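You operate a simulated robot arm through the tools that you are given. There is no shell and no other tool. Be economical: measure what you need, move in short steps, check, and stop when the job is done.

The job below is to be done with a simulated two-armed robot. You get a single attempt, and the scene is never put back.

## Task
Take the black-cap bobbin and put it in the dark basket. Take the cap off the short sleeve and lay it down on the grey workbench. Put the shade block that says "mint" from the pale workbench on the top of the blue stand and the shade block marked "leaf" on the grey workbench. Open the spin dryer lid. The order is free. Set down upright: shade block.

Only the result counts: the job must be done as asked and must still hold three seconds after the hand-in. Knocking over, shifting, dropping, spilling or breaking anything else fails it. A push-on lid holds only when it is set on centred and level and pressed home; a screw cap is set on level and turned clockwise until tight.

## Robot
Two 7-joint arms with two-finger grippers on one trunk, on a base that drives. Base frame: it is fixed to the floor where the robot stands at the start and does not move with it; the origin is under the middle of the robot, x ahead of it, y to its left, z up. Readings come in mm, degrees, newtons and seconds.
The left shoulder is at the start at [60, 123, 945], the right one opposite. With the tool pointing down near the work surface each hand reaches from about 340 to 800 mm from the robot's upright axis, wherever it stands, measured 20 degrees to its own side. Places, roughly: black-cap bobbin (7x7x11 cm) [600, -100, 800]; dark basket (22x21x11 cm) [1100, 4000, 1400]; grey workbench [-4900, -5100, 800]; shade block [-3250, -5500, 750]; short sleeve (6x6x14 cm) [-4400, -5300, 800]; spin dryer lid [-800, -3200, 1000]; top of the blue stand [-7900, -3900, 700]. Payload 1.47 kg a hand.
Tool frame (each hand has its own): the origin (TCP) lies between the finger pads and is the grasp point; the fingertips stand 16 mm ahead of it; z points along the fingers, y is the line along which they close. The gripper opens to 87 mm. The gripper's body begins 55 mm behind the TCP.
Orientation is told as [roll, pitch, yaw] about the base's x, y, z axes, in that order, counted from this pose: with the fingers straight down and closing along the base's y, the tool's x points along the base's -x, its y along +y and its z along -z.

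## Interface
- The arms move only by the tool step_arm. It takes "left_deltas", "right_deltas" or both (then of equal length, played together; a hand with none holds still); each is text: rows parted by semicolons, each of 6 numbers parted by spaces: the shift along the tool's x, y, z in mm, then the turn, a rotation vector about the tool's x, y, z in degrees. In form: tx ty tz wx wy wz; .... A call has 1 to 8 rows; each row shifts and turns the commanded pose from where the row before left it, along the tool's axes as they then stand. "left_grip" and "right_grip" are, for a hand that has rows, the finger opening in mm, from 0 to 87, set as the call begins (left out, the last holds). Each row takes 0.2 s and may step no farther than 50 mm and 8.6 degrees from the row before; otherwise, or with a gripper value out of range, the whole call is refused. Where a pose cannot be reached the arm comes as near as it can. A force on the tool above 40 N (or 10 N above the force at the start of the call, whichever is more), or a blocked arm, ends the call early, and 0.2 s more pass. The fingers move at their own pace (about 153 mm/s each) and stop on an object; they squeeze with about 21 N. The grip force told is the motor's: it shows also when the fingers shut on nothing. Time passes only in rows, and 0.2 s behind the last, so rows that do not move let the fingers close. It gives the time, the measured TCP pose, the force on the tool (base axes), the opening and the grip force at its end, in the units of the frame above (readings bear some noise), with the torque about the TCP (base axes, N m) and any sound that the robot's microphone picked up, and new pictures: "views" is both (left out), scene, wrist or none (wrist: the cameras of the hands that moved).
- Cameras (640 x 400 px; columns grow to the right, rows downward): "scene" is now at [88, -27.6, 1506.8]; the picture's right is [-0.32, -0.95, 0.00], its down [-0.65, 0.22, -0.73] and it looks along [0.70, -0.23, -0.68] (base axes); focal length 282 px, centre (320, 200). "left" rides on the left gripper at [73, -12, -90] in its tool frame; the picture's right is [0.16, 0.99, 0.00], its down [-0.72, 0.12, -0.68] and it looks along [-0.67, 0.11, 0.73] (tool axes); focal length 247 px, centre (320, 200). "right" rides on the right gripper at [73, 12, -90] in its tool frame; the picture's right is [-0.16, 0.99, 0.00], its down [-0.72, -0.12, -0.68] and it looks along [-0.67, -0.11, 0.73] (tool axes); focal length 247 px, centre (320, 200). There is no depth. A picture from a camera that has moved, and an enlarged one, comes with that camera's place and axes in the base frame and with its lens.
- lift_body(by): slides the trunk up (or, below 0, down) by that many mm; the arms and the scene camera ride with it, the base frame stays. It gives what a move gives, with no picture.
- roll_base(legs): drives the robot by 1 to 6 legs, each [ahead, left, turn to the left] in mm, mm and degrees, along the robot's own axes; the way and the turn of a leg run together, so that a leg with both is an arc; at most 1500 mm and 180 degrees a leg. The arms and the cameras ride along, it lands a little off, and it stops where it bumps. It gives what a move gives, and a new picture of the scene camera.
- pan_tilt(pan, tilt): turns the head with the scene camera to pan (to the left, within 120 degrees either way) and tilt (down, from -29 to 69), counted from straight ahead of the robot. It gives what a move gives, and a new picture of the scene camera.
- zoom(camera, box): a new picture of the part [left, top, right, bottom] of that camera's present view, enlarged. The clock stands still meanwhile.
- sign_off(): hands the job in; it is judged then, once.

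Go step by step. Nothing tells you exact positions but the pictures and the camera data: compare them with the known pose of the tool, close in by small moves and look again before you grip or let go. The budget is 165 turns and 260 pictures, counting those below and the enlarged ones. Unless the task says otherwise, let go and move clear before handing in.

The tools are called by a JSON object that holds its "name" and its "arguments". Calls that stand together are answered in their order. step_arm: Moves the arms, as the interface text tells. Its arguments: {"type":"object","properties":{"left_deltas":{"type":"string"},"left_grip":{"type":"number"},"right_deltas":{"type":"string"},"right_grip":{"type":"number"},"views":{"type":"string","enum":["both","scene","wrist","none"]}},"required":[]} The other tools are called the same way: lift_body (by) slides the trunk up or down; roll_base (legs) drives the base; pan_tilt (pan, tilt) turns the head that bears the scene camera; zoom (camera, box) takes an enlarged picture of a part of a camera's view; sign_off () hands the job in.

At the start:

```text
clock: 0.0
left_eef_pos: [516.7, 151.6, 1038.7]
left_ee_rot: [0.0, 0.0, -0.1]
left_force: [-0.4, -0.5, 0.3]
left_torque: [-0.01, -0.04, -0.03]
left_opening: 87.1
left_grip_force: 0.0
right_eef_pos: [456.6, -371.2, 1111.2]
right_ee_rot: [0.0, 0.0, -0.1]
right_force: [0.3, 0.1, -1.1]
right_torque: [0.0, -0.01, 0.02]
right_opening: 87.1
right_grip_force: 0.1
trunk travel left (down, up): [-100.0, 130.0]
robot x, y, heading: [-1.0, -1.7, 0.3]
head pan, tilt: [-18.5, 42.8]
```

scene: 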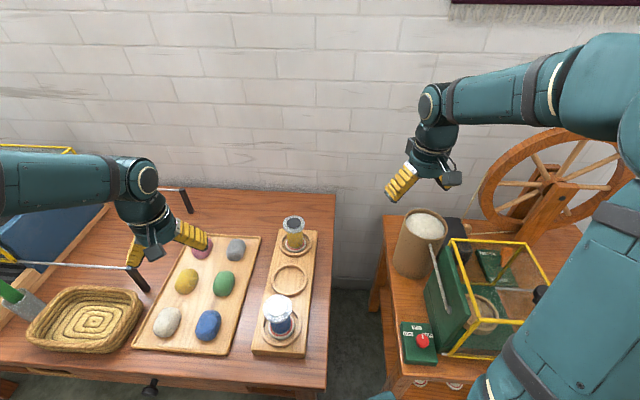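
right: 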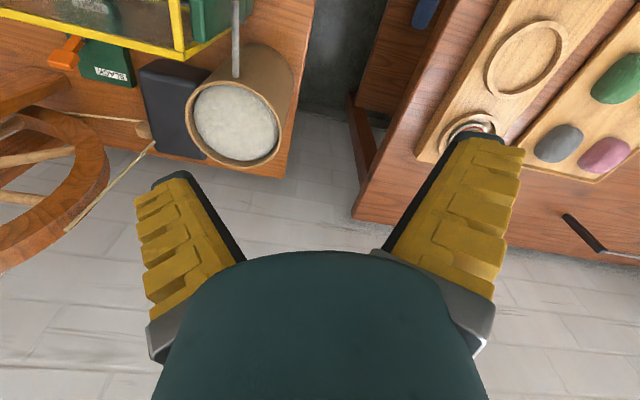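
left: 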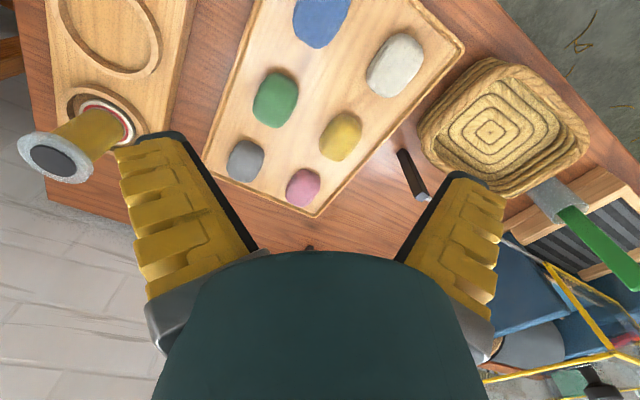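

I see two bobbins on a holder board at the right of the table; one seems to have a black cap, the other white. I zoom to check them.

{"name": "zoom", "arguments": {"camera": "scene", "box": [230, 200, 350, 360]}}

{"name": "zoom", "arguments": {"camera": "left", "box": [0, 80, 200, 220]}}

```text
2.50 times, centred on (290, 280) of scene
camera zoom: at [88.0, -27.6, 1506.8], right [-0.32, -0.95, 0.0], down [-0.65, 0.22, -0.73], along [0.7, -0.23, -0.68], focal length 704 px, centre (395, 0)
```

zoom: 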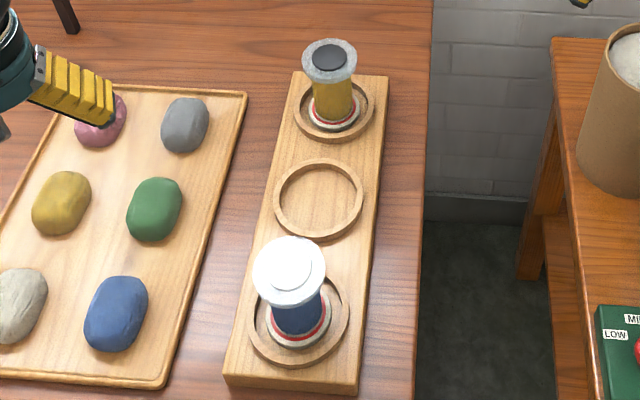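

```text
2.86 times, centred on (100, 150) of left
camera zoom: at [444.6, 140.5, 1127.4], right [-0.16, 0.99, 0.0], down [0.72, 0.12, 0.68], along [0.67, 0.11, -0.73], focal length 706 px, centre (949, 343)
```

zoom: 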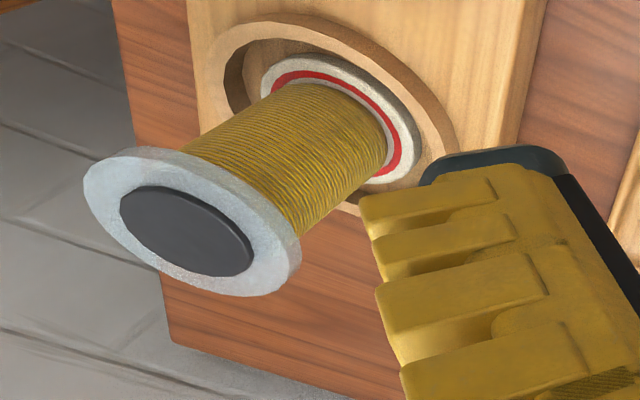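

The black-capped bobbin is the far one, its top near [647, -130, 895]. Before choosing the grasp, I look towards the basket on the left.

{"name": "pan_tilt", "arguments": {"pan": 75, "tilt": 5}}

{"name": "zoom", "arguments": {"camera": "scene", "box": [240, 130, 400, 230]}}

{"name": "pan_tilt", "arguments": {"pan": -110, "tilt": 15}}

```text
clock: 1.7
left_eef_pos: [516.4, 152.0, 1036.9]
left_ee_rot: [0.1, 0.1, 0.0]
left_force: [-0.2, 0.2, 0.4]
left_torque: [0.02, 0.01, 0.02]
left_opening: 87.2
left_grip_force: 0.0
right_eef_pos: [455.5, -371.3, 1109.8]
right_ee_rot: [0.0, 0.1, 0.0]
right_force: [0.0, 0.4, -0.7]
right_torque: [0.02, 0.0, 0.02]
right_opening: 86.9
right_grip_force: 0.0
trunk travel left (down, up): [-100.0, 130.0]
robot x, y, heading: [1.2, -2.4, -0.0]
head pan, tilt: [75.0, 5.0]
camera scene: at [33.1, 87.4, 1566.7], right [0.97, -0.26, 0.0], down [-0.02, -0.08, -1.0], along [0.26, 0.96, -0.09], focal length 282 px, centre (320, 200)
```

scene: 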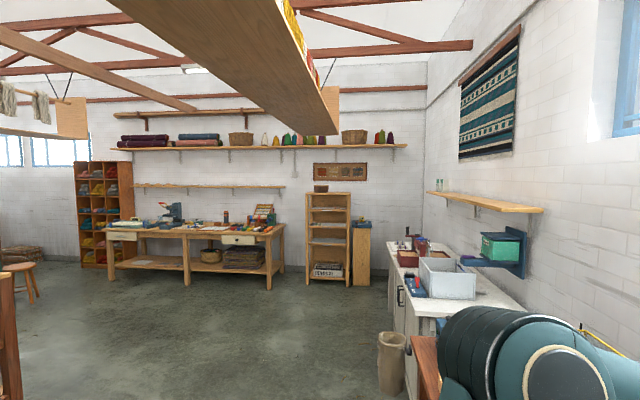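

```text
4.00 times, centred on (320, 180) of scene
camera zoom: at [33.1, 87.4, 1566.7], right [0.97, -0.26, 0.0], down [-0.02, -0.08, -1.0], along [0.26, 0.96, -0.09], focal length 1126 px, centre (320, 280)
```

zoom: 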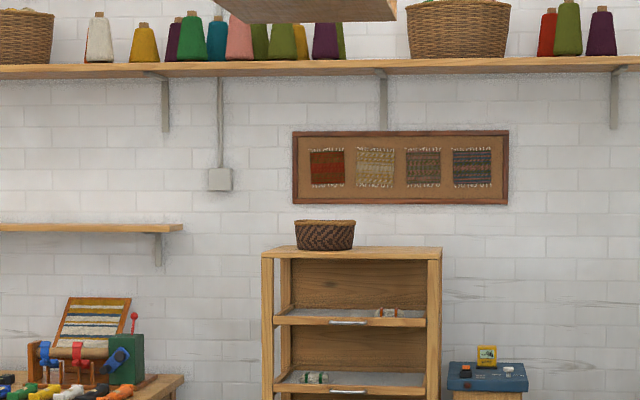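

```text
clock: 4.4
left_eef_pos: [515.7, 151.9, 1037.4]
left_ee_rot: [0.0, 0.0, 0.1]
left_force: [-0.1, -0.5, 0.4]
left_torque: [-0.02, 0.02, -0.02]
left_opening: 86.9
left_grip_force: 0.0
right_eef_pos: [454.1, -370.2, 1110.3]
right_ee_rot: [0.0, 0.0, 0.0]
right_force: [0.7, -0.2, 0.2]
right_torque: [-0.02, 0.0, 0.04]
right_opening: 87.1
right_grip_force: 0.0
trunk travel left (down, up): [-100.0, 130.0]
robot x, y, heading: [-1.6, 1.4, 0.1]
head pan, tilt: [-110.0, 15.0]
camera scene: at [-22.6, -89.1, 1550.5], right [-0.94, 0.34, 0.0], down [0.09, 0.24, -0.97], along [-0.33, -0.91, -0.26], focal length 282 px, centre (320, 200)
```

scene: 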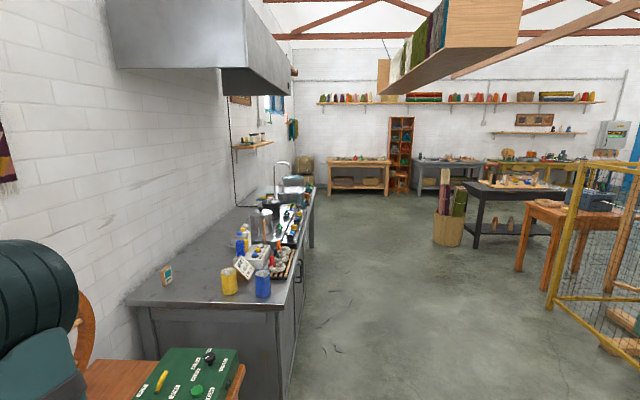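

The basket stands on top of the small shelf unit at the far left wall, rim around z 1430. I first turn the head back and bring the right hand above the black-cap bobbin.

{"name": "pan_tilt", "arguments": {"pan": -15, "tilt": 45}}

{"name": "step_arm", "arguments": {"right_deltas": "-24 30 10 0 0 0;-24 30 10 0 0 0;-24 30 10 0 0 0;-24 30 10 0 0 0;-24 30 10 0 0 0;-24 30 10 0 0 0;-24 30 10 0 0 0;-24 30 10 0 0 0", "right_grip": 87}}

```text
clock: 6.2
left_eef_pos: [516.1, 152.2, 1037.6]
left_ee_rot: [0.0, 0.0, 0.0]
left_force: [0.4, 0.2, -0.5]
left_torque: [0.03, 0.02, 0.02]
left_opening: 86.8
left_grip_force: 0.1
right_eef_pos: [455.6, -371.5, 1109.6]
right_ee_rot: [0.0, 0.0, 0.0]
right_force: [-0.6, 0.2, 0.4]
right_torque: [0.03, 0.01, 0.02]
right_opening: 87.1
right_grip_force: 0.0
trunk travel left (down, up): [-100.0, 130.0]
robot x, y, heading: [1.2, -1.4, -0.1]
head pan, tilt: [-15.0, 45.0]
camera scene: at [87.8, -22.4, 1503.7], right [-0.26, -0.97, 0.0], down [-0.68, 0.18, -0.71], along [0.68, -0.18, -0.71], focal length 282 px, centre (320, 200)
```

scene: 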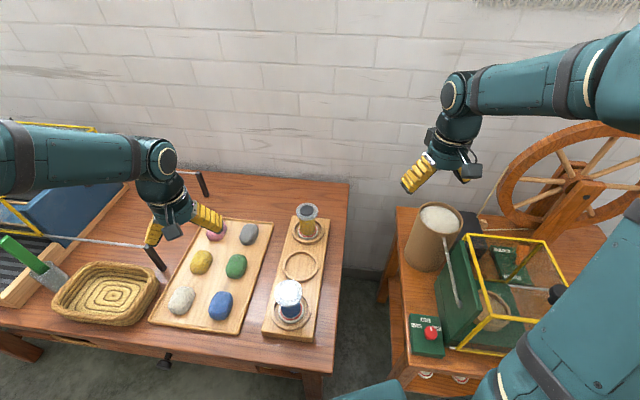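

```text
clock: 8.0
left_eef_pos: [517.5, 152.2, 1036.4]
left_ee_rot: [0.0, 0.1, 0.0]
left_force: [0.3, -0.1, 0.8]
left_torque: [-0.01, -0.02, -0.04]
left_opening: 87.2
left_grip_force: 0.0
right_eef_pos: [648.5, -129.4, 1030.9]
right_ee_rot: [0.1, 0.0, 0.0]
right_force: [-0.2, -0.1, 0.0]
right_torque: [-0.02, 0.02, -0.01]
right_opening: 87.0
right_grip_force: 0.0
trunk travel left (down, up): [-100.0, 130.0]
robot x, y, heading: [-0.4, -1.4, -0.2]
head pan, tilt: [-15.0, 45.0]
camera scene: at [88.9, -21.6, 1503.6], right [-0.26, -0.97, 0.0], down [-0.68, 0.18, -0.71], along [0.68, -0.18, -0.71], focal length 282 px, centre (320, 200)
camera right: at [576.7, -117.0, 1121.3], right [0.16, 0.99, 0.0], down [0.72, -0.12, 0.68], along [0.67, -0.11, -0.73], focal length 247 px, centre (320, 200)
```

scene: 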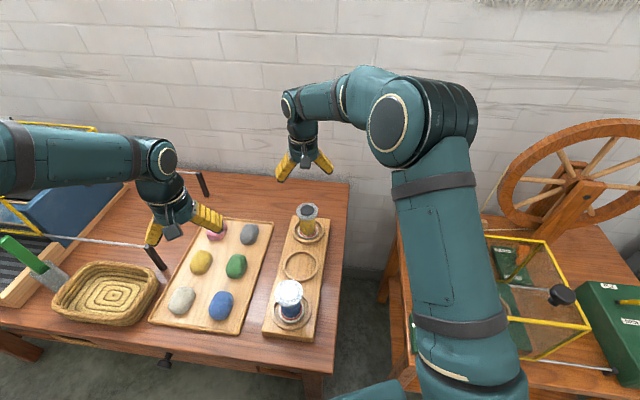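
right: 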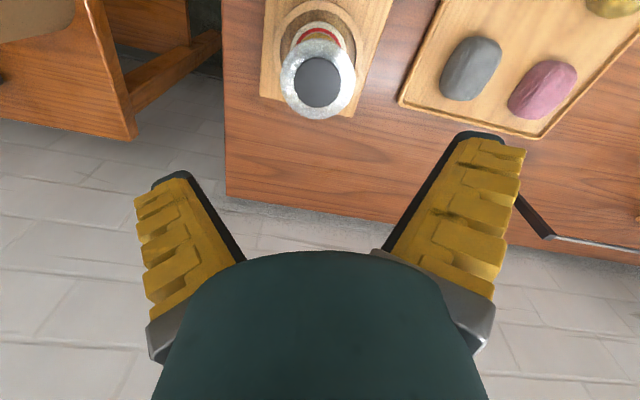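

The cap lies almost directly under the hand, at [646, -130]. I go down onto the flange.

{"name": "step_arm", "arguments": {"right_deltas": "2 -0.7 40 0 0 0;0 0 40 0 0 0;0 0 40 0 0 0;0 0 22 0 0 0;0 0 0 0 0 0", "right_grip": 87}}

{"name": "zoom", "arguments": {"camera": "scene", "box": [250, 160, 370, 250]}}

```text
clock: 9.2
left_eef_pos: [516.1, 152.3, 1037.2]
left_ee_rot: [0.0, -0.1, 0.0]
left_force: [0.2, 0.9, 0.1]
left_torque: [0.0, -0.02, 0.0]
left_opening: 87.0
left_grip_force: 0.1
right_eef_pos: [646.3, -130.2, 889.1]
right_ee_rot: [-0.1, 0.0, -0.1]
right_force: [0.1, -0.2, -0.8]
right_torque: [-0.01, 0.03, 0.0]
right_opening: 86.9
right_grip_force: 0.0
trunk travel left (down, up): [-100.0, 130.0]
robot x, y, heading: [2.5, -0.5, -0.2]
head pan, tilt: [-15.0, 45.0]
camera scene: at [87.8, -22.3, 1503.7], right [-0.26, -0.97, 0.0], down [-0.68, 0.18, -0.71], along [0.68, -0.18, -0.71], focal length 282 px, centre (320, 200)
camera right: at [573.5, -118.0, 978.8], right [0.16, 0.99, 0.0], down [0.72, -0.12, 0.68], along [0.67, -0.11, -0.73], focal length 247 px, centre (320, 200)
```

scene: 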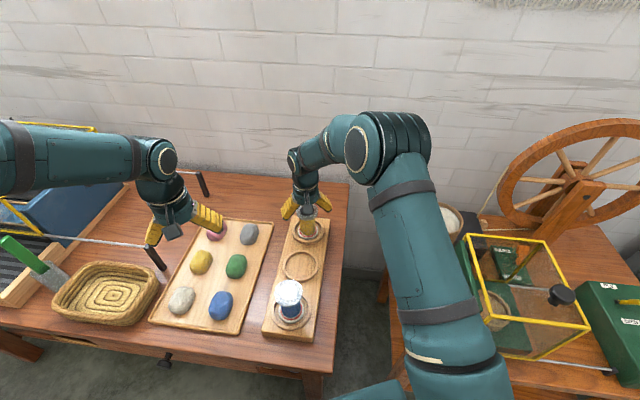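
right: 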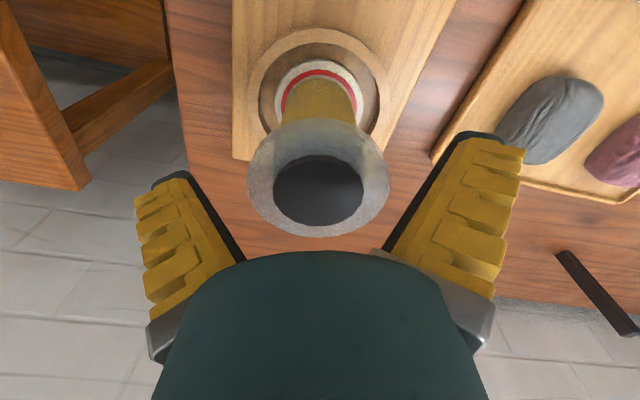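

```text
4.44 times, centred on (310, 205) of scene
camera zoom: at [87.8, -22.3, 1503.7], right [-0.26, -0.97, 0.0], down [-0.68, 0.18, -0.71], along [0.68, -0.18, -0.71], focal length 1251 px, centre (364, 178)
```

zoom: 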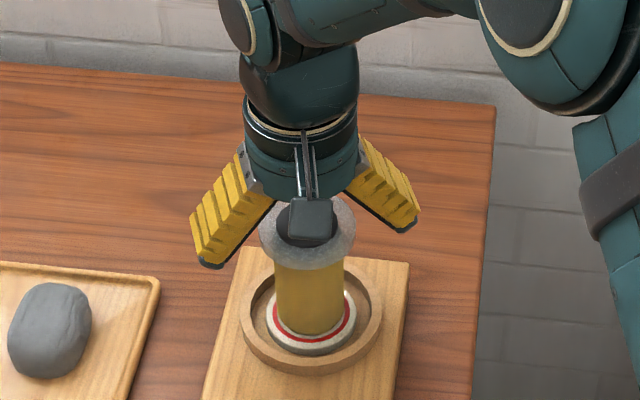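

The flange sits between the fingers. I close and lift.

{"name": "step_arm", "arguments": {"right_deltas": "0 0 0 0 0 0;0 0 0 0 0 0;0 0 0 0 0 0", "right_grip": 40, "views": "none"}}

{"name": "step_arm", "arguments": {"right_deltas": "0 0 -20 0 0 0;0 0 -30 0 0 0;0 0 -30 0 0 0;0 0 -30 0 0 0;0 0 -30 0 0 0;0 0 0 0 0 0"}}

```text
clock: 9.9
left_eef_pos: [515.7, 152.2, 1037.2]
left_ee_rot: [0.0, -0.1, 0.0]
left_force: [0.3, 0.4, 0.7]
left_torque: [0.01, 0.02, -0.01]
left_opening: 87.0
left_grip_force: 0.1
right_eef_pos: [645.6, -130.0, 888.9]
right_ee_rot: [-0.1, -0.1, 0.0]
right_force: [0.4, 0.3, 0.4]
right_torque: [-0.02, -0.01, -0.03]
right_opening: 60.0
right_grip_force: 21.1
trunk travel left (down, up): [-100.0, 130.0]
robot x, y, heading: [0.9, 0.2, -0.0]
head pan, tilt: [-15.0, 45.0]
```

```text
clock: 11.3
left_eef_pos: [516.2, 150.6, 1038.3]
left_ee_rot: [0.0, 0.0, 0.0]
left_force: [-0.2, 0.2, -0.1]
left_torque: [-0.01, -0.01, 0.01]
left_opening: 86.9
left_grip_force: 0.1
right_eef_pos: [647.2, -128.9, 1030.8]
right_ee_rot: [0.0, 0.0, 0.1]
right_force: [0.2, 0.5, -0.7]
right_torque: [-0.02, 0.01, -0.01]
right_opening: 60.2
right_grip_force: 20.5
trunk travel left (down, up): [-100.0, 130.0]
robot x, y, heading: [-0.9, -0.4, -0.1]
head pan, tilt: [-15.0, 45.0]
camera scene: at [88.2, -22.5, 1503.6], right [-0.26, -0.97, 0.0], down [-0.68, 0.18, -0.71], along [0.68, -0.18, -0.71], focal length 282 px, centre (320, 200)
camera right: at [575.2, -117.8, 1121.0], right [0.16, 0.99, 0.0], down [0.72, -0.12, 0.68], along [0.67, -0.11, -0.73], focal length 247 px, centre (320, 200)
```

scene: 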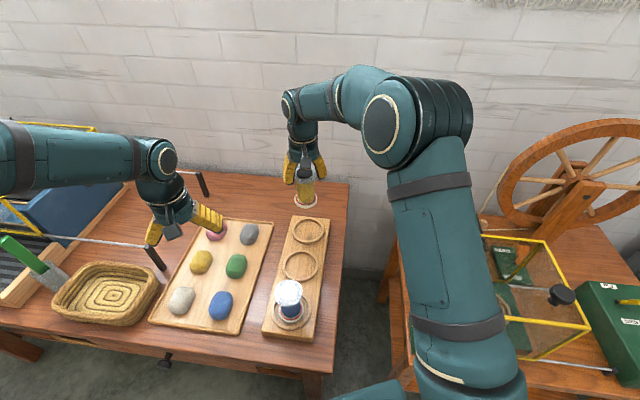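
right: 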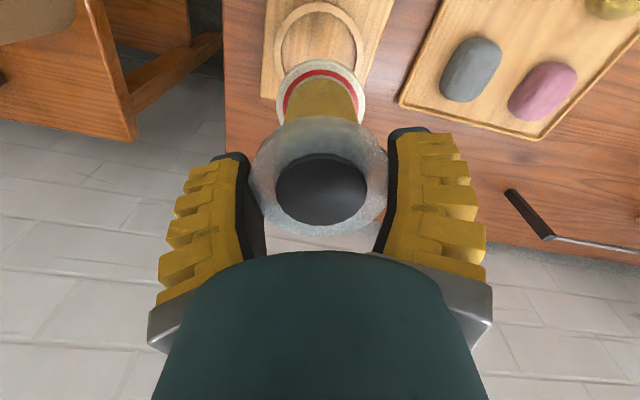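

The bobbin is held. I retract both arms, then drive back, turn left and head toward the basket shelf.

{"name": "step_arm", "arguments": {"right_deltas": "30 -12 -15 0 0 0;30 -12 -15 0 0 0;30 -12 -15 0 0 0;30 -12 -15 0 0 0;30 -12 -15 0 0 0;30 -12 -15 0 0 0;30 -12 -15 0 0 0;30 -12 -15 0 0 0", "left_deltas": "15 6 -10 0 0 0;15 6 -10 0 0 0;15 6 -10 0 0 0;15 6 -10 0 0 0;15 6 -10 0 0 0;15 6 -10 0 0 0;15 6 -10 0 0 0;15 6 -10 0 0 0", "views": "wrist"}}

{"name": "pan_tilt", "arguments": {"pan": 0, "tilt": 20}}

{"name": "roll_base", "arguments": {"legs": [[-500, 0, 0], [0, 0, 90], [1500, 0, 0], [1300, 0, 0], [0, -1000, 0]]}}

```text
clock: 13.2
left_eef_pos: [393.7, 200.1, 1118.4]
left_ee_rot: [0.1, -0.1, 0.0]
left_force: [-0.3, 0.0, 0.5]
left_torque: [-0.01, 0.0, 0.03]
left_opening: 87.1
left_grip_force: 0.0
right_eef_pos: [404.2, -230.7, 1149.2]
right_ee_rot: [0.0, -0.1, 0.1]
right_force: [-0.4, 0.5, -0.6]
right_torque: [0.01, 0.0, 0.01]
right_opening: 60.2
right_grip_force: 21.5
trunk travel left (down, up): [-100.0, 130.0]
robot x, y, heading: [-0.3, -3.5, -0.1]
head pan, tilt: [-15.0, 45.0]
camera right: at [331.6, -218.8, 1239.3], right [0.16, 0.99, 0.0], down [0.72, -0.12, 0.68], along [0.67, -0.11, -0.73], focal length 247 px, centre (320, 200)
camera left: at [322.6, 187.3, 1208.4], right [-0.16, 0.99, 0.0], down [0.72, 0.12, 0.68], along [0.67, 0.11, -0.73], focal length 247 px, centre (320, 200)
```

right: 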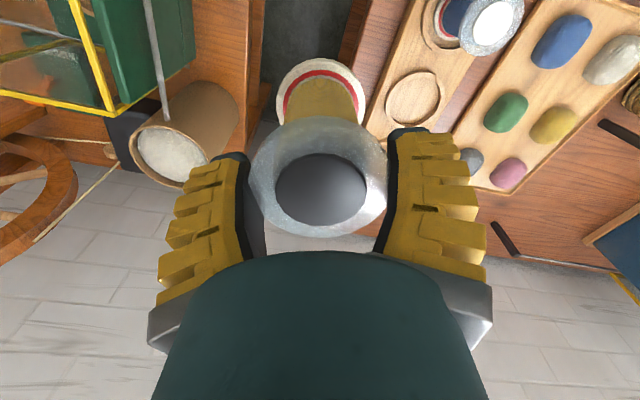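
left: 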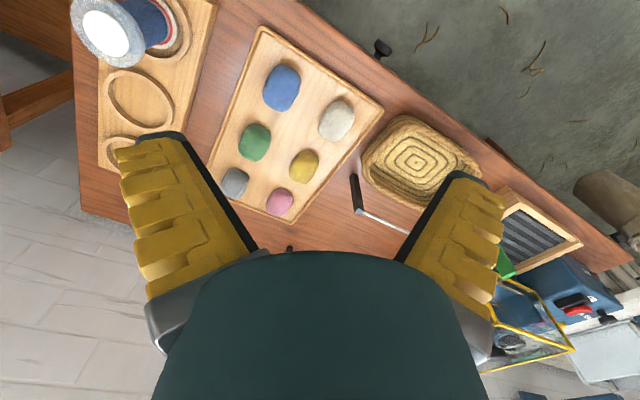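

```text
clock: 14.0
left_eef_pos: [396.9, 198.9, 1117.8]
left_ee_rot: [0.0, -0.1, 0.1]
left_force: [-0.2, 0.1, 0.5]
left_torque: [-0.02, 0.03, -0.02]
left_opening: 87.1
left_grip_force: 0.1
right_eef_pos: [405.8, -230.0, 1148.6]
right_ee_rot: [0.0, 0.0, 0.2]
right_force: [0.6, -0.3, 0.0]
right_torque: [0.01, -0.02, 0.03]
right_opening: 60.1
right_grip_force: 21.0
trunk travel left (down, up): [-100.0, 130.0]
robot x, y, heading: [-2.7, 3.1, -0.1]
head pan, tilt: [0.0, 20.0]
camera scene: at [102.4, -1.4, 1542.3], right [0.0, -1.0, 0.0], down [-0.34, 0.0, -0.94], along [0.94, 0.0, -0.34], focal length 282 px, centre (320, 200)
```

scene: 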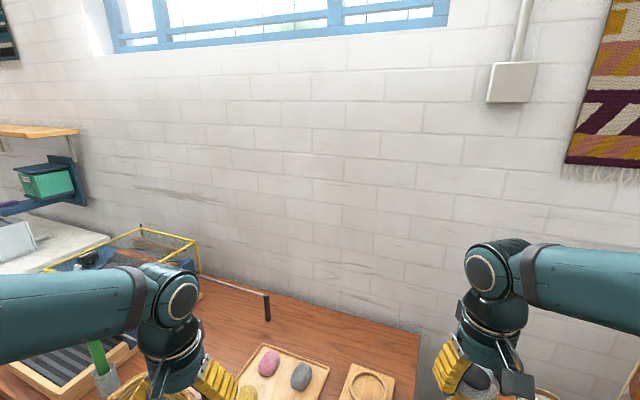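

```text
clock: 27.6
left_eef_pos: [-619.8, 1872.6, 1117.1]
left_ee_rot: [0.1, 0.0, 89.2]
left_force: [-0.4, -0.5, 0.3]
left_torque: [-0.01, 0.01, 0.02]
left_opening: 87.2
left_grip_force: 0.0
right_eef_pos: [-190.7, 1877.1, 1149.0]
right_ee_rot: [-0.1, 0.1, 89.1]
right_force: [-0.6, -0.4, -1.4]
right_torque: [-0.05, -0.02, -0.01]
right_opening: 60.9
right_grip_force: 21.1
trunk travel left (down, up): [-100.0, 130.0]
robot x, y, heading: [-427.1, 1474.9, 89.3]
head pan, tilt: [0.0, 20.0]
stopped in leg 3: the robot was blocked; the commanded pose is now the measured one
camera scene: at [-426.0, 1576.2, 1542.3], right [1.0, -0.01, 0.0], down [-0.01, -0.34, -0.94], along [0.01, 0.94, -0.34], focal length 282 px, centre (320, 200)
```

scene: 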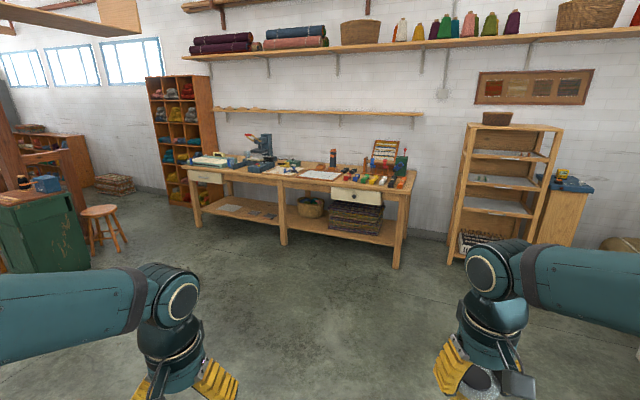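

The base was blocked at about [-427, 1475] in leg 3. I look down on both sides to find what it touched.

{"name": "pan_tilt", "arguments": {"pan": 60, "tilt": 40}}

{"name": "pan_tilt", "arguments": {"pan": -60, "tilt": 45}}

{"name": "pan_tilt", "arguments": {"pan": 0, "tilt": 65}}

```text
clock: 28.9
left_eef_pos: [-620.7, 1872.1, 1117.7]
left_ee_rot: [0.0, 0.0, 89.1]
left_force: [0.0, 0.0, 0.2]
left_torque: [-0.04, 0.0, -0.02]
left_opening: 86.9
left_grip_force: 0.2
right_eef_pos: [-189.6, 1875.2, 1148.4]
right_ee_rot: [0.0, 0.0, 89.1]
right_force: [1.1, 0.4, -0.2]
right_torque: [-0.01, -0.03, 0.0]
right_opening: 61.1
right_grip_force: 20.7
trunk travel left (down, up): [-100.0, 130.0]
robot x, y, heading: [-428.7, 1475.0, 89.1]
head pan, tilt: [60.0, 40.0]
camera scene: at [-500.3, 1526.1, 1510.9], right [0.51, 0.86, 0.0], down [0.55, -0.33, -0.77], along [-0.66, 0.39, -0.64], focal length 282 px, centre (320, 200)
```

scene: 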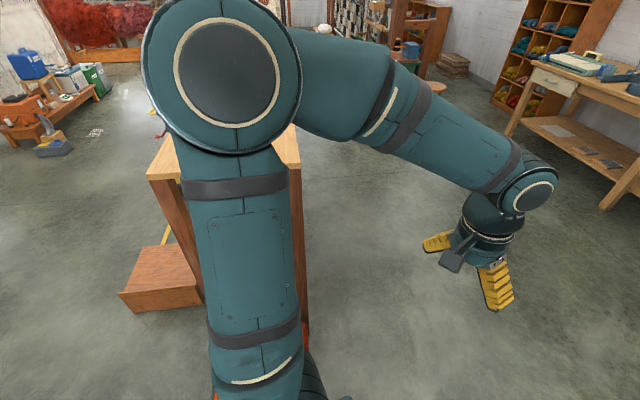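

```text
clock: 30.9
left_eef_pos: [-620.2, 1872.0, 1117.7]
left_ee_rot: [0.0, 0.1, 89.1]
left_force: [-0.4, -0.1, -0.9]
left_torque: [0.0, -0.01, -0.01]
left_opening: 87.0
left_grip_force: 0.1
right_eef_pos: [-190.0, 1876.0, 1148.7]
right_ee_rot: [0.0, 0.0, 89.1]
right_force: [0.0, 0.5, -0.7]
right_torque: [-0.02, -0.01, 0.06]
right_opening: 60.7
right_grip_force: 21.1
trunk travel left (down, up): [-100.0, 130.0]
robot x, y, heading: [-425.7, 1470.9, 89.1]
head pan, tilt: [-60.0, 45.0]
camera scene: at [-356.3, 1522.1, 1503.7], right [0.49, -0.87, 0.0], down [-0.62, -0.34, -0.71], along [0.62, 0.34, -0.71], focal length 282 px, centre (320, 200)
```

scene: 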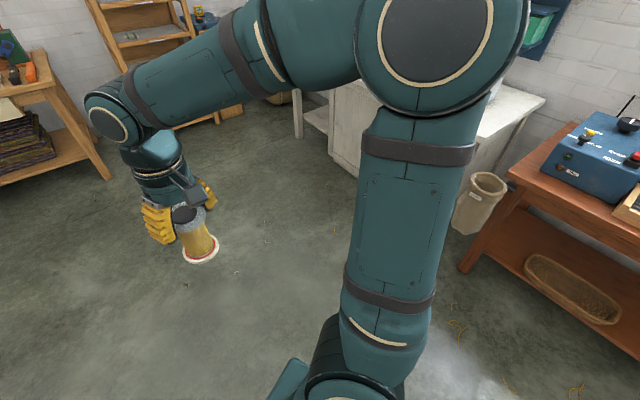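

```text
clock: 32.2
left_eef_pos: [-619.8, 1872.9, 1118.5]
left_ee_rot: [0.0, 0.0, 89.1]
left_force: [-0.3, 0.2, -0.5]
left_torque: [-0.06, 0.01, 0.0]
left_opening: 87.3
left_grip_force: 0.1
right_eef_pos: [-190.3, 1876.4, 1148.3]
right_ee_rot: [0.0, 0.0, 89.2]
right_force: [0.1, 0.2, 0.0]
right_torque: [0.03, -0.02, -0.02]
right_opening: 61.3
right_grip_force: 20.5
trunk travel left (down, up): [-100.0, 130.0]
robot x, y, heading: [-425.7, 1469.7, 89.3]
head pan, tilt: [0.0, 65.0]
camera scene: at [-426.4, 1543.1, 1478.6], right [1.0, -0.02, 0.0], down [-0.01, -0.91, -0.42], along [0.01, 0.42, -0.91], focal length 282 px, centre (320, 200)
```

scene: 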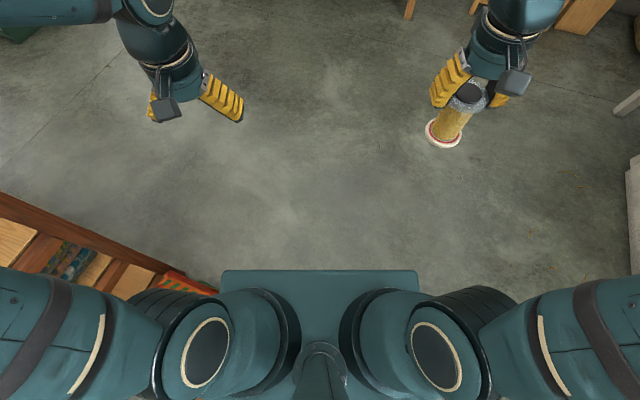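

The left side of the base touches a piece of wooden furniture; the right is free. I sidestep right, then continue ahead.

{"name": "pan_tilt", "arguments": {"pan": 0, "tilt": 25}}

{"name": "roll_base", "arguments": {"legs": [[0, -350, 0], [1350, 0, 1], [0, -700, 0]]}}

```text
clock: 33.3
left_eef_pos: [-620.1, 1872.2, 1118.0]
left_ee_rot: [0.1, 0.0, 89.1]
left_force: [0.0, -0.1, -0.6]
left_torque: [0.0, -0.04, 0.0]
left_opening: 87.0
left_grip_force: 0.1
right_eef_pos: [-189.8, 1875.8, 1149.3]
right_ee_rot: [0.0, -0.1, 89.0]
right_force: [-0.2, -0.3, -0.3]
right_torque: [0.03, -0.01, -0.04]
right_opening: 61.1
right_grip_force: 21.1
trunk travel left (down, up): [-100.0, 130.0]
robot x, y, heading: [-428.6, 1474.2, 89.0]
head pan, tilt: [0.0, 25.0]
camera scene: at [-426.0, 1574.6, 1534.2], right [1.0, -0.01, 0.0], down [-0.01, -0.42, -0.91], along [0.01, 0.91, -0.42], focal length 282 px, centre (320, 200)
```

scene: 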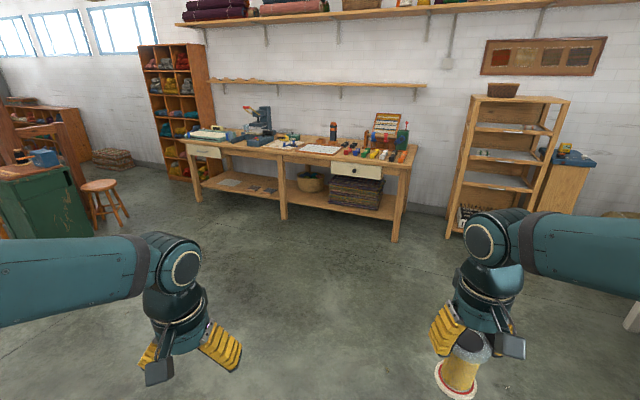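

```text
clock: 49.6
left_eef_pos: [454.2, 3233.9, 1118.5]
left_ee_rot: [0.1, 0.0, 89.4]
left_force: [-0.4, 0.7, -0.7]
left_torque: [-0.02, -0.01, -0.03]
left_opening: 86.8
left_grip_force: 0.0
right_eef_pos: [885.0, 3241.1, 1148.7]
right_ee_rot: [0.0, 0.1, 89.3]
right_force: [-0.5, -0.4, -0.5]
right_torque: [-0.02, 0.03, -0.03]
right_opening: 60.4
right_grip_force: 21.0
trunk travel left (down, up): [-100.0, 130.0]
robot x, y, heading: [648.4, 2836.3, 89.4]
head pan, tilt: [0.0, 25.0]
camera scene: at [649.7, 2937.5, 1534.2], right [1.0, -0.01, 0.0], down [0.0, -0.42, -0.91], along [0.01, 0.91, -0.42], focal length 282 px, centre (320, 200)
```

scene: 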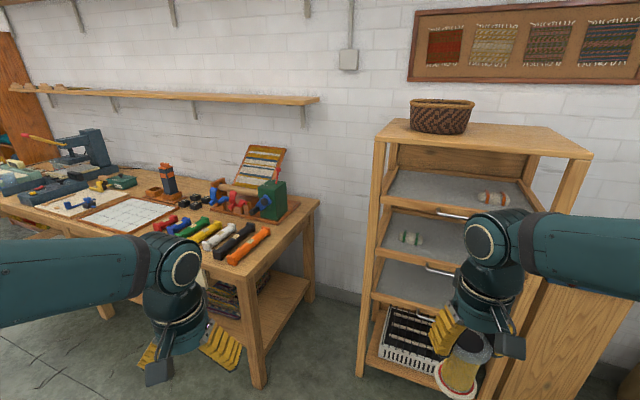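

I see the basket at the left of the shelf unit's top, roughly [1120, 4060], rim near z 1415. I lift the trunk and raise the right hand high to test the reach.

{"name": "lift_body", "arguments": {"by": 130}}

{"name": "step_arm", "arguments": {"right_deltas": "-8 0 -40 0 0 0;-8 0 -40 0 0 0;-8 0 -40 0 0 0;-8 0 -40 0 0 0;-8 0 -40 0 0 0;-8 0 -40 0 0 0;-8 0 -40 0 0 0;-8 0 -40 0 0 0"}}

```text
clock: 51.2
left_eef_pos: [454.8, 3235.2, 1248.4]
left_ee_rot: [-0.1, 0.0, 89.3]
left_force: [0.2, 0.9, 0.5]
left_torque: [-0.02, 0.02, -0.01]
left_opening: 87.1
left_grip_force: 0.0
right_eef_pos: [883.5, 3240.5, 1278.2]
right_ee_rot: [0.1, -0.1, 89.4]
right_force: [0.4, 0.7, -1.2]
right_torque: [0.05, -0.02, -0.01]
right_opening: 60.7
right_grip_force: 20.9
trunk travel left (down, up): [-230.0, 0.0]
robot x, y, heading: [647.8, 2835.8, 89.5]
head pan, tilt: [0.0, 25.0]
```

```text
clock: 53.0
left_eef_pos: [455.5, 3234.9, 1247.6]
left_ee_rot: [-0.1, 0.1, 89.5]
left_force: [1.0, -0.1, -0.8]
left_torque: [0.0, 0.01, 0.0]
left_opening: 87.1
left_grip_force: 0.0
right_eef_pos: [886.0, 3296.2, 1548.8]
right_ee_rot: [0.3, 0.6, 89.5]
right_force: [0.3, -1.3, 0.1]
right_torque: [0.03, 0.02, 0.01]
right_opening: 60.9
right_grip_force: 21.2
right hand out of reach, approached as far as the arm can: row 7, 8
trunk travel left (down, up): [-230.0, 0.0]
robot x, y, heading: [650.4, 2834.7, 89.3]
head pan, tilt: [0.0, 25.0]
camera scene: at [650.4, 2936.9, 1664.3], right [1.0, -0.01, 0.0], down [0.0, -0.42, -0.91], along [0.01, 0.91, -0.42], focal length 282 px, centre (320, 200)
camera right: at [875.3, 3224.3, 1639.9], right [-0.99, 0.17, 0.0], down [0.12, 0.73, 0.67], along [0.11, 0.66, -0.74], focal length 247 px, centre (320, 200)
```

scene: 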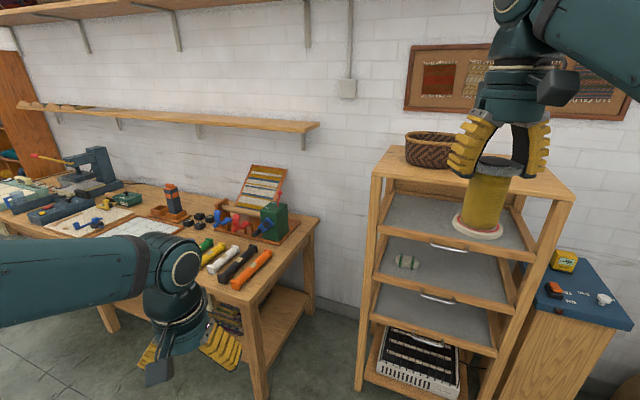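
right: 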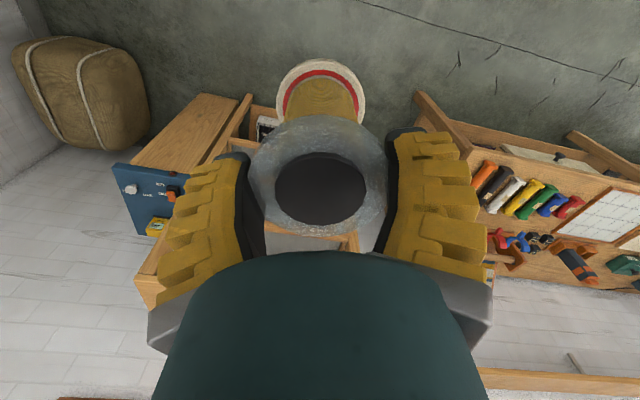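

The tool-down pose reaches z ≈1549 at 460 mm ahead. I zoom to measure the basket's rim.

{"name": "zoom", "arguments": {"camera": "scene", "box": [380, 110, 480, 180]}}

```text
5.71 times, centred on (430, 145) of scene
camera zoom: at [650.4, 2936.9, 1664.3], right [1.0, -0.01, 0.0], down [0.0, -0.42, -0.91], along [0.01, 0.91, -0.42], focal length 1609 px, centre (-309, 514)
```

zoom: 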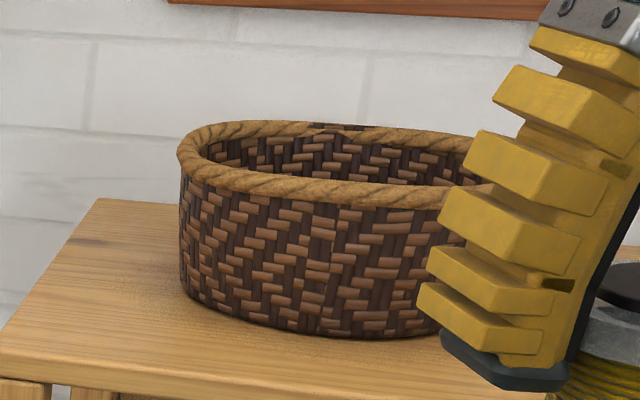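

Basket centre is about [1106, 4043], rim z 1421. I drive up to it, stopping with the hand short of the rim.

{"name": "roll_base", "arguments": {"legs": [[0, -220, 0], [540, 0, 0.5]]}}

```text
clock: 58.2
left_eef_pos: [661.4, 3763.6, 1248.6]
left_ee_rot: [0.0, 0.0, 90.5]
left_force: [-0.7, -0.3, 0.4]
left_torque: [-0.02, 0.01, 0.0]
left_opening: 87.0
left_grip_force: 0.0
right_eef_pos: [1090.6, 3832.9, 1548.4]
right_ee_rot: [0.1, 0.6, 90.6]
right_force: [0.1, -1.0, -0.9]
right_torque: [-0.01, -0.01, -0.01]
right_opening: 60.7
right_grip_force: 20.5
trunk travel left (down, up): [-230.0, 0.0]
robot x, y, heading: [862.6, 3371.3, 90.6]
head pan, tilt: [0.0, 25.0]
camera scene: at [861.9, 3469.3, 1664.2], right [1.0, 0.01, 0.0], down [0.0, -0.42, -0.91], along [-0.01, 0.91, -0.42], focal length 282 px, centre (320, 200)
```

scene: 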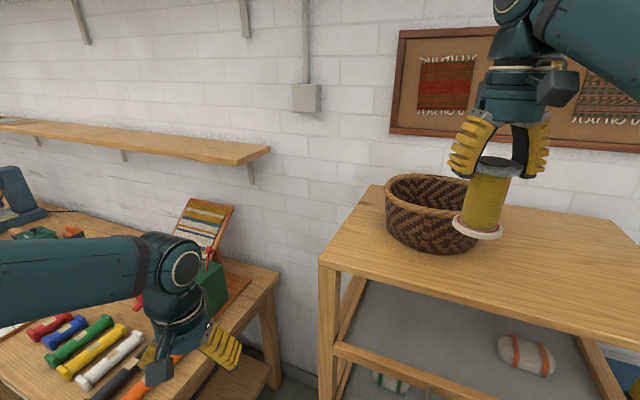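

I tilt the tool forward by 32 degrees so the wrist sits lower and farther back.

{"name": "step_arm", "arguments": {"right_deltas": "0 0 0 0 -8 0;0 0 0 0 -8 0;0 0 0 0 -8 0;0 0 0 0 -8 0;0 0 0 0 0 0"}}

{"name": "zoom", "arguments": {"camera": "scene", "box": [370, 100, 530, 270]}}

```text
clock: 59.4
left_eef_pos: [660.8, 3763.1, 1248.1]
left_ee_rot: [0.1, 0.0, 90.5]
left_force: [0.2, 0.6, 0.8]
left_torque: [-0.02, 0.03, -0.01]
left_opening: 86.8
left_grip_force: 0.0
right_eef_pos: [1091.1, 3834.6, 1547.2]
right_ee_rot: [0.2, -31.3, 90.5]
right_force: [0.3, -0.1, -0.7]
right_torque: [-0.04, 0.03, 0.03]
right_opening: 60.3
right_grip_force: 20.5
trunk travel left (down, up): [-230.0, 0.0]
robot x, y, heading: [864.8, 3367.1, 90.5]
head pan, tilt: [0.0, 25.0]
camera scene: at [861.5, 3470.0, 1664.2], right [1.0, 0.01, 0.0], down [0.0, -0.42, -0.91], along [-0.01, 0.91, -0.42], focal length 282 px, centre (320, 200)
camera right: at [1081.4, 3724.8, 1586.5], right [-0.99, 0.12, 0.09], down [0.12, 0.26, 0.96], along [0.1, 0.96, -0.28], focal length 247 px, centre (320, 200)
```

scene: 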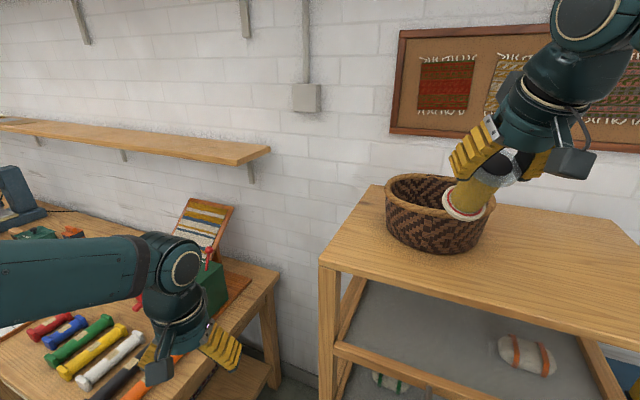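
right: 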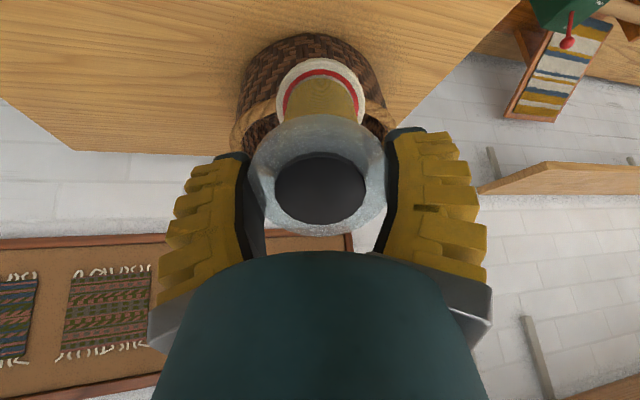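

```text
2.35 times, centred on (450, 185) of scene
camera zoom: at [861.5, 3470.0, 1664.2], right [1.0, 0.01, 0.0], down [0.0, -0.42, -0.91], along [-0.01, 0.91, -0.42], focal length 662 px, centre (14, 235)
```

zoom: 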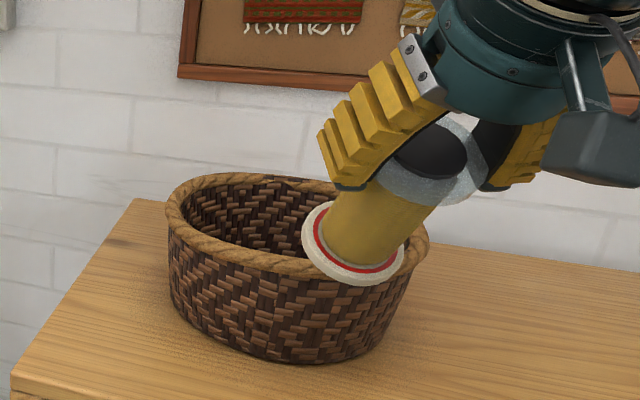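

The tilted pose works. I raise a touch more and then drive the last 150 mm.

{"name": "step_arm", "arguments": {"right_deltas": "-7 0 -11 0 0 0;-6 0 -10 0 0 0;0 0 0 0 0 0", "views": "none"}}

{"name": "roll_base", "arguments": {"legs": [[150, -10, 0]]}}

{"name": "zoom", "arguments": {"camera": "scene", "box": [370, 120, 570, 320]}}

```text
clock: 60.2
left_eef_pos: [661.4, 3761.3, 1248.3]
left_ee_rot: [-0.1, 0.0, 90.5]
left_force: [0.2, 0.7, -0.4]
left_torque: [-0.03, 0.0, -0.02]
left_opening: 87.0
left_grip_force: 0.1
right_eef_pos: [1090.7, 3832.7, 1572.8]
right_ee_rot: [0.3, -31.5, 90.4]
right_force: [-0.7, 0.6, -1.2]
right_torque: [-0.04, 0.02, 0.0]
right_opening: 60.3
right_grip_force: 21.4
trunk travel left (down, up): [-230.0, 0.0]
robot x, y, heading: [863.8, 3371.4, 90.7]
head pan, tilt: [0.0, 25.0]
```

```text
clock: 61.6
left_eef_pos: [666.4, 3909.9, 1247.5]
left_ee_rot: [0.0, -0.1, 90.8]
left_force: [0.1, 1.4, 0.1]
left_torque: [-0.01, -0.01, -0.02]
left_opening: 87.0
left_grip_force: 0.1
right_eef_pos: [1096.9, 3983.4, 1572.8]
right_ee_rot: [0.2, -31.3, 90.8]
right_force: [-0.9, 0.1, -0.3]
right_torque: [-0.02, -0.01, 0.0]
right_opening: 60.7
right_grip_force: 21.1
trunk travel left (down, up): [-230.0, 0.0]
robot x, y, heading: [870.8, 3515.9, 90.9]
head pan, tilt: [0.0, 25.0]
camera scene: at [869.7, 3618.2, 1664.2], right [1.0, 0.01, 0.0], down [0.01, -0.42, -0.91], along [-0.01, 0.91, -0.42], focal length 282 px, centre (320, 200)
```

scene: 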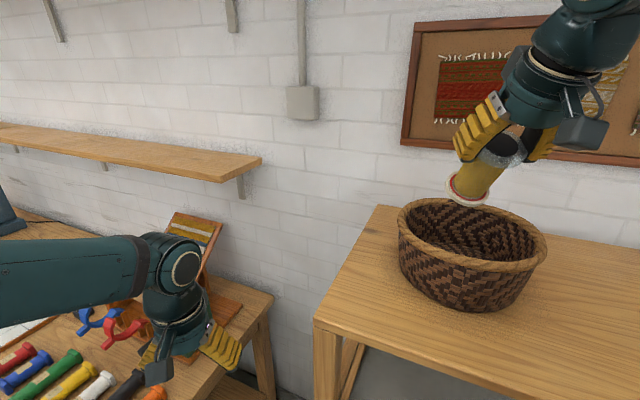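

```text
2.00 times, centred on (470, 220) of scene
camera zoom: at [869.7, 3618.2, 1664.2], right [1.0, 0.01, 0.0], down [0.01, -0.42, -0.91], along [-0.01, 0.91, -0.42], focal length 563 px, centre (20, 160)
```

zoom: 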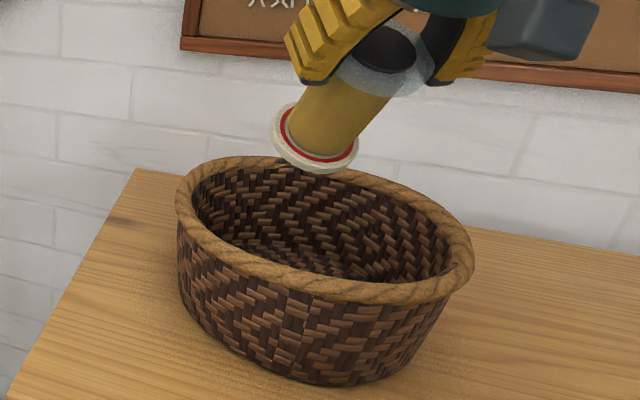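

The bobbin is over the basket. I lower it straight down inside.

{"name": "step_arm", "arguments": {"right_deltas": "11 0 23.7 0 0 0;11 0 23.7 0 0 0;11 0 23.7 0 0 0;11 0 23.7 0 0 0;0 0 0 0 0 0"}}

{"name": "zoom", "arguments": {"camera": "scene", "box": [370, 120, 570, 320]}}

```text
clock: 62.8
left_eef_pos: [666.6, 3909.9, 1246.4]
left_ee_rot: [0.0, 0.1, 90.8]
left_force: [0.2, -0.8, 1.0]
left_torque: [-0.03, 0.01, -0.03]
left_opening: 87.4
left_grip_force: 0.0
right_eef_pos: [1094.2, 3994.6, 1468.4]
right_ee_rot: [0.3, -31.5, 90.9]
right_force: [0.7, -0.1, -0.6]
right_torque: [0.0, 0.0, 0.01]
right_opening: 60.7
right_grip_force: 20.7
trunk travel left (down, up): [-230.0, 0.0]
robot x, y, heading: [873.8, 3518.7, 91.1]
head pan, tilt: [0.0, 25.0]
camera scene: at [869.5, 3617.4, 1664.3], right [1.0, 0.01, 0.0], down [0.01, -0.42, -0.91], along [-0.01, 0.91, -0.42], focal length 282 px, centre (320, 200)
camera right: at [1086.5, 3885.9, 1508.5], right [-0.99, 0.12, 0.09], down [0.12, 0.26, 0.96], along [0.09, 0.96, -0.28], focal length 247 px, centre (320, 200)
```

scene: 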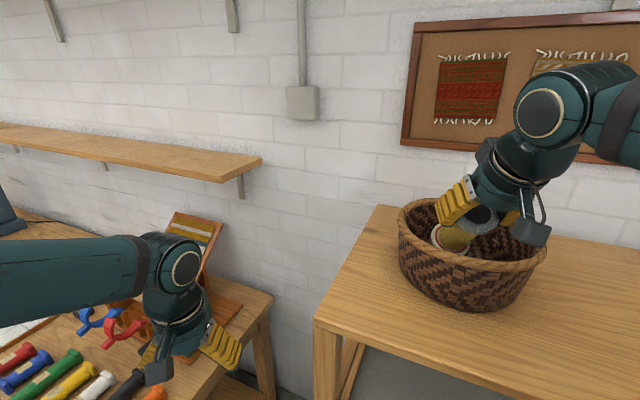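
right: 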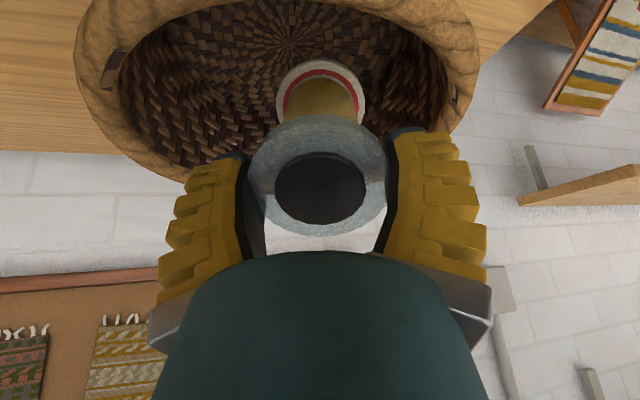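

```text
2.00 times, centred on (470, 220) of scene
camera zoom: at [869.5, 3617.4, 1664.3], right [1.0, 0.01, 0.0], down [0.01, -0.42, -0.91], along [-0.01, 0.91, -0.42], focal length 563 px, centre (20, 160)
```

zoom: 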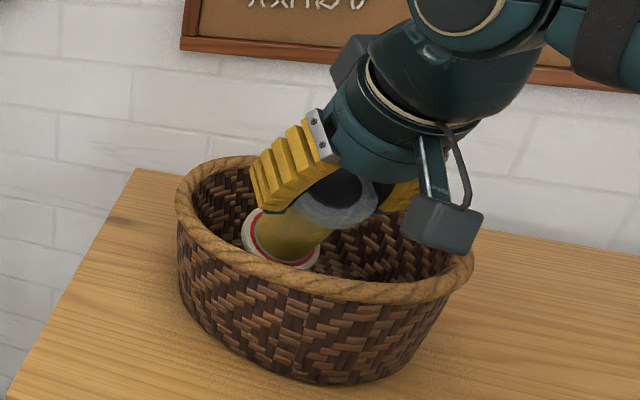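

Slightly left of centre, so I shift 18 mm right while lowering a bit more.

{"name": "step_arm", "arguments": {"right_deltas": "0 -18 0 0 0 0;8 0 13 0 0 0;8 0 13 0 0 0;0 0 0 0 0 0"}}

{"name": "zoom", "arguments": {"camera": "scene", "box": [370, 120, 570, 320]}}

```text
clock: 63.8
left_eef_pos: [667.0, 3910.0, 1248.6]
left_ee_rot: [-0.1, 0.0, 90.7]
left_force: [0.2, 0.4, 0.4]
left_torque: [-0.04, 0.01, 0.0]
left_opening: 87.1
left_grip_force: 0.0
right_eef_pos: [1115.1, 3995.4, 1438.6]
right_ee_rot: [0.2, -31.5, 90.8]
right_force: [0.2, -0.7, -0.1]
right_torque: [-0.02, 0.0, -0.02]
right_opening: 60.5
right_grip_force: 20.9
trunk travel left (down, up): [-230.0, 0.0]
robot x, y, heading: [871.5, 3517.0, 90.8]
head pan, tilt: [0.0, 25.0]
camera scene: at [869.5, 3617.5, 1664.3], right [1.0, 0.01, 0.0], down [0.01, -0.42, -0.91], along [-0.01, 0.91, -0.42], focal length 282 px, centre (320, 200)
camera right: at [1104.9, 3885.9, 1476.7], right [-0.99, 0.12, 0.09], down [0.11, 0.27, 0.96], along [0.09, 0.96, -0.28], focal length 247 px, centre (320, 200)
```

scene: 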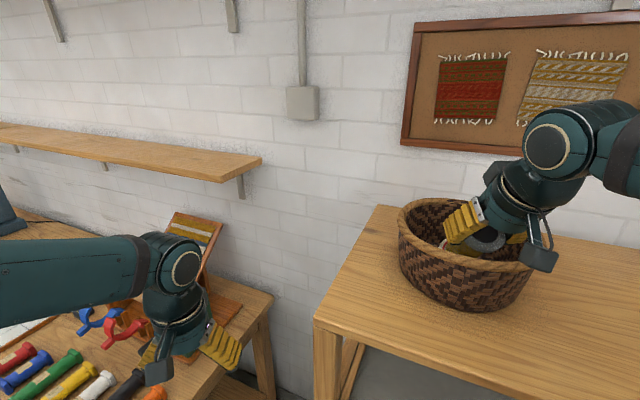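
right: 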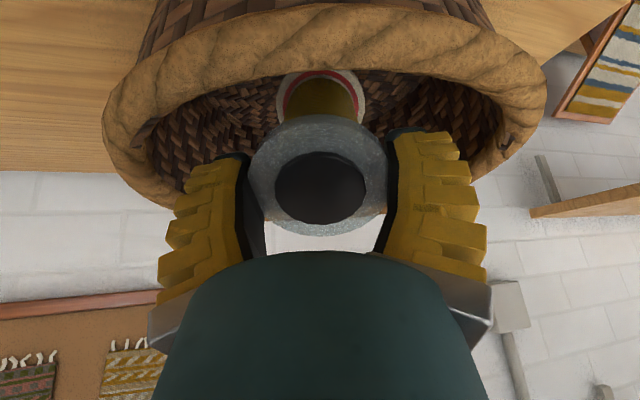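

```text
2.00 times, centred on (470, 220) of scene
camera zoom: at [869.5, 3617.5, 1664.3], right [1.0, 0.01, 0.0], down [0.01, -0.42, -0.91], along [-0.01, 0.91, -0.42], focal length 563 px, centre (20, 160)
```

zoom: 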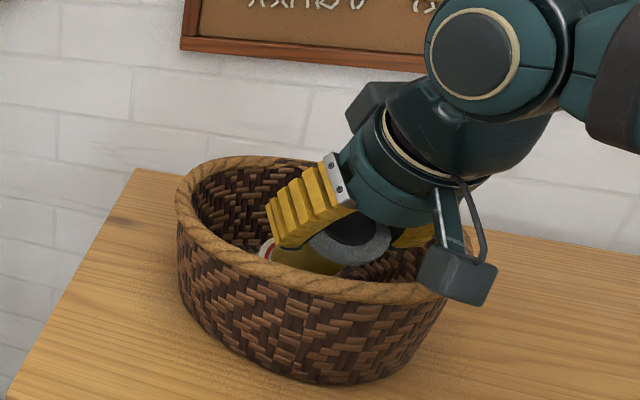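

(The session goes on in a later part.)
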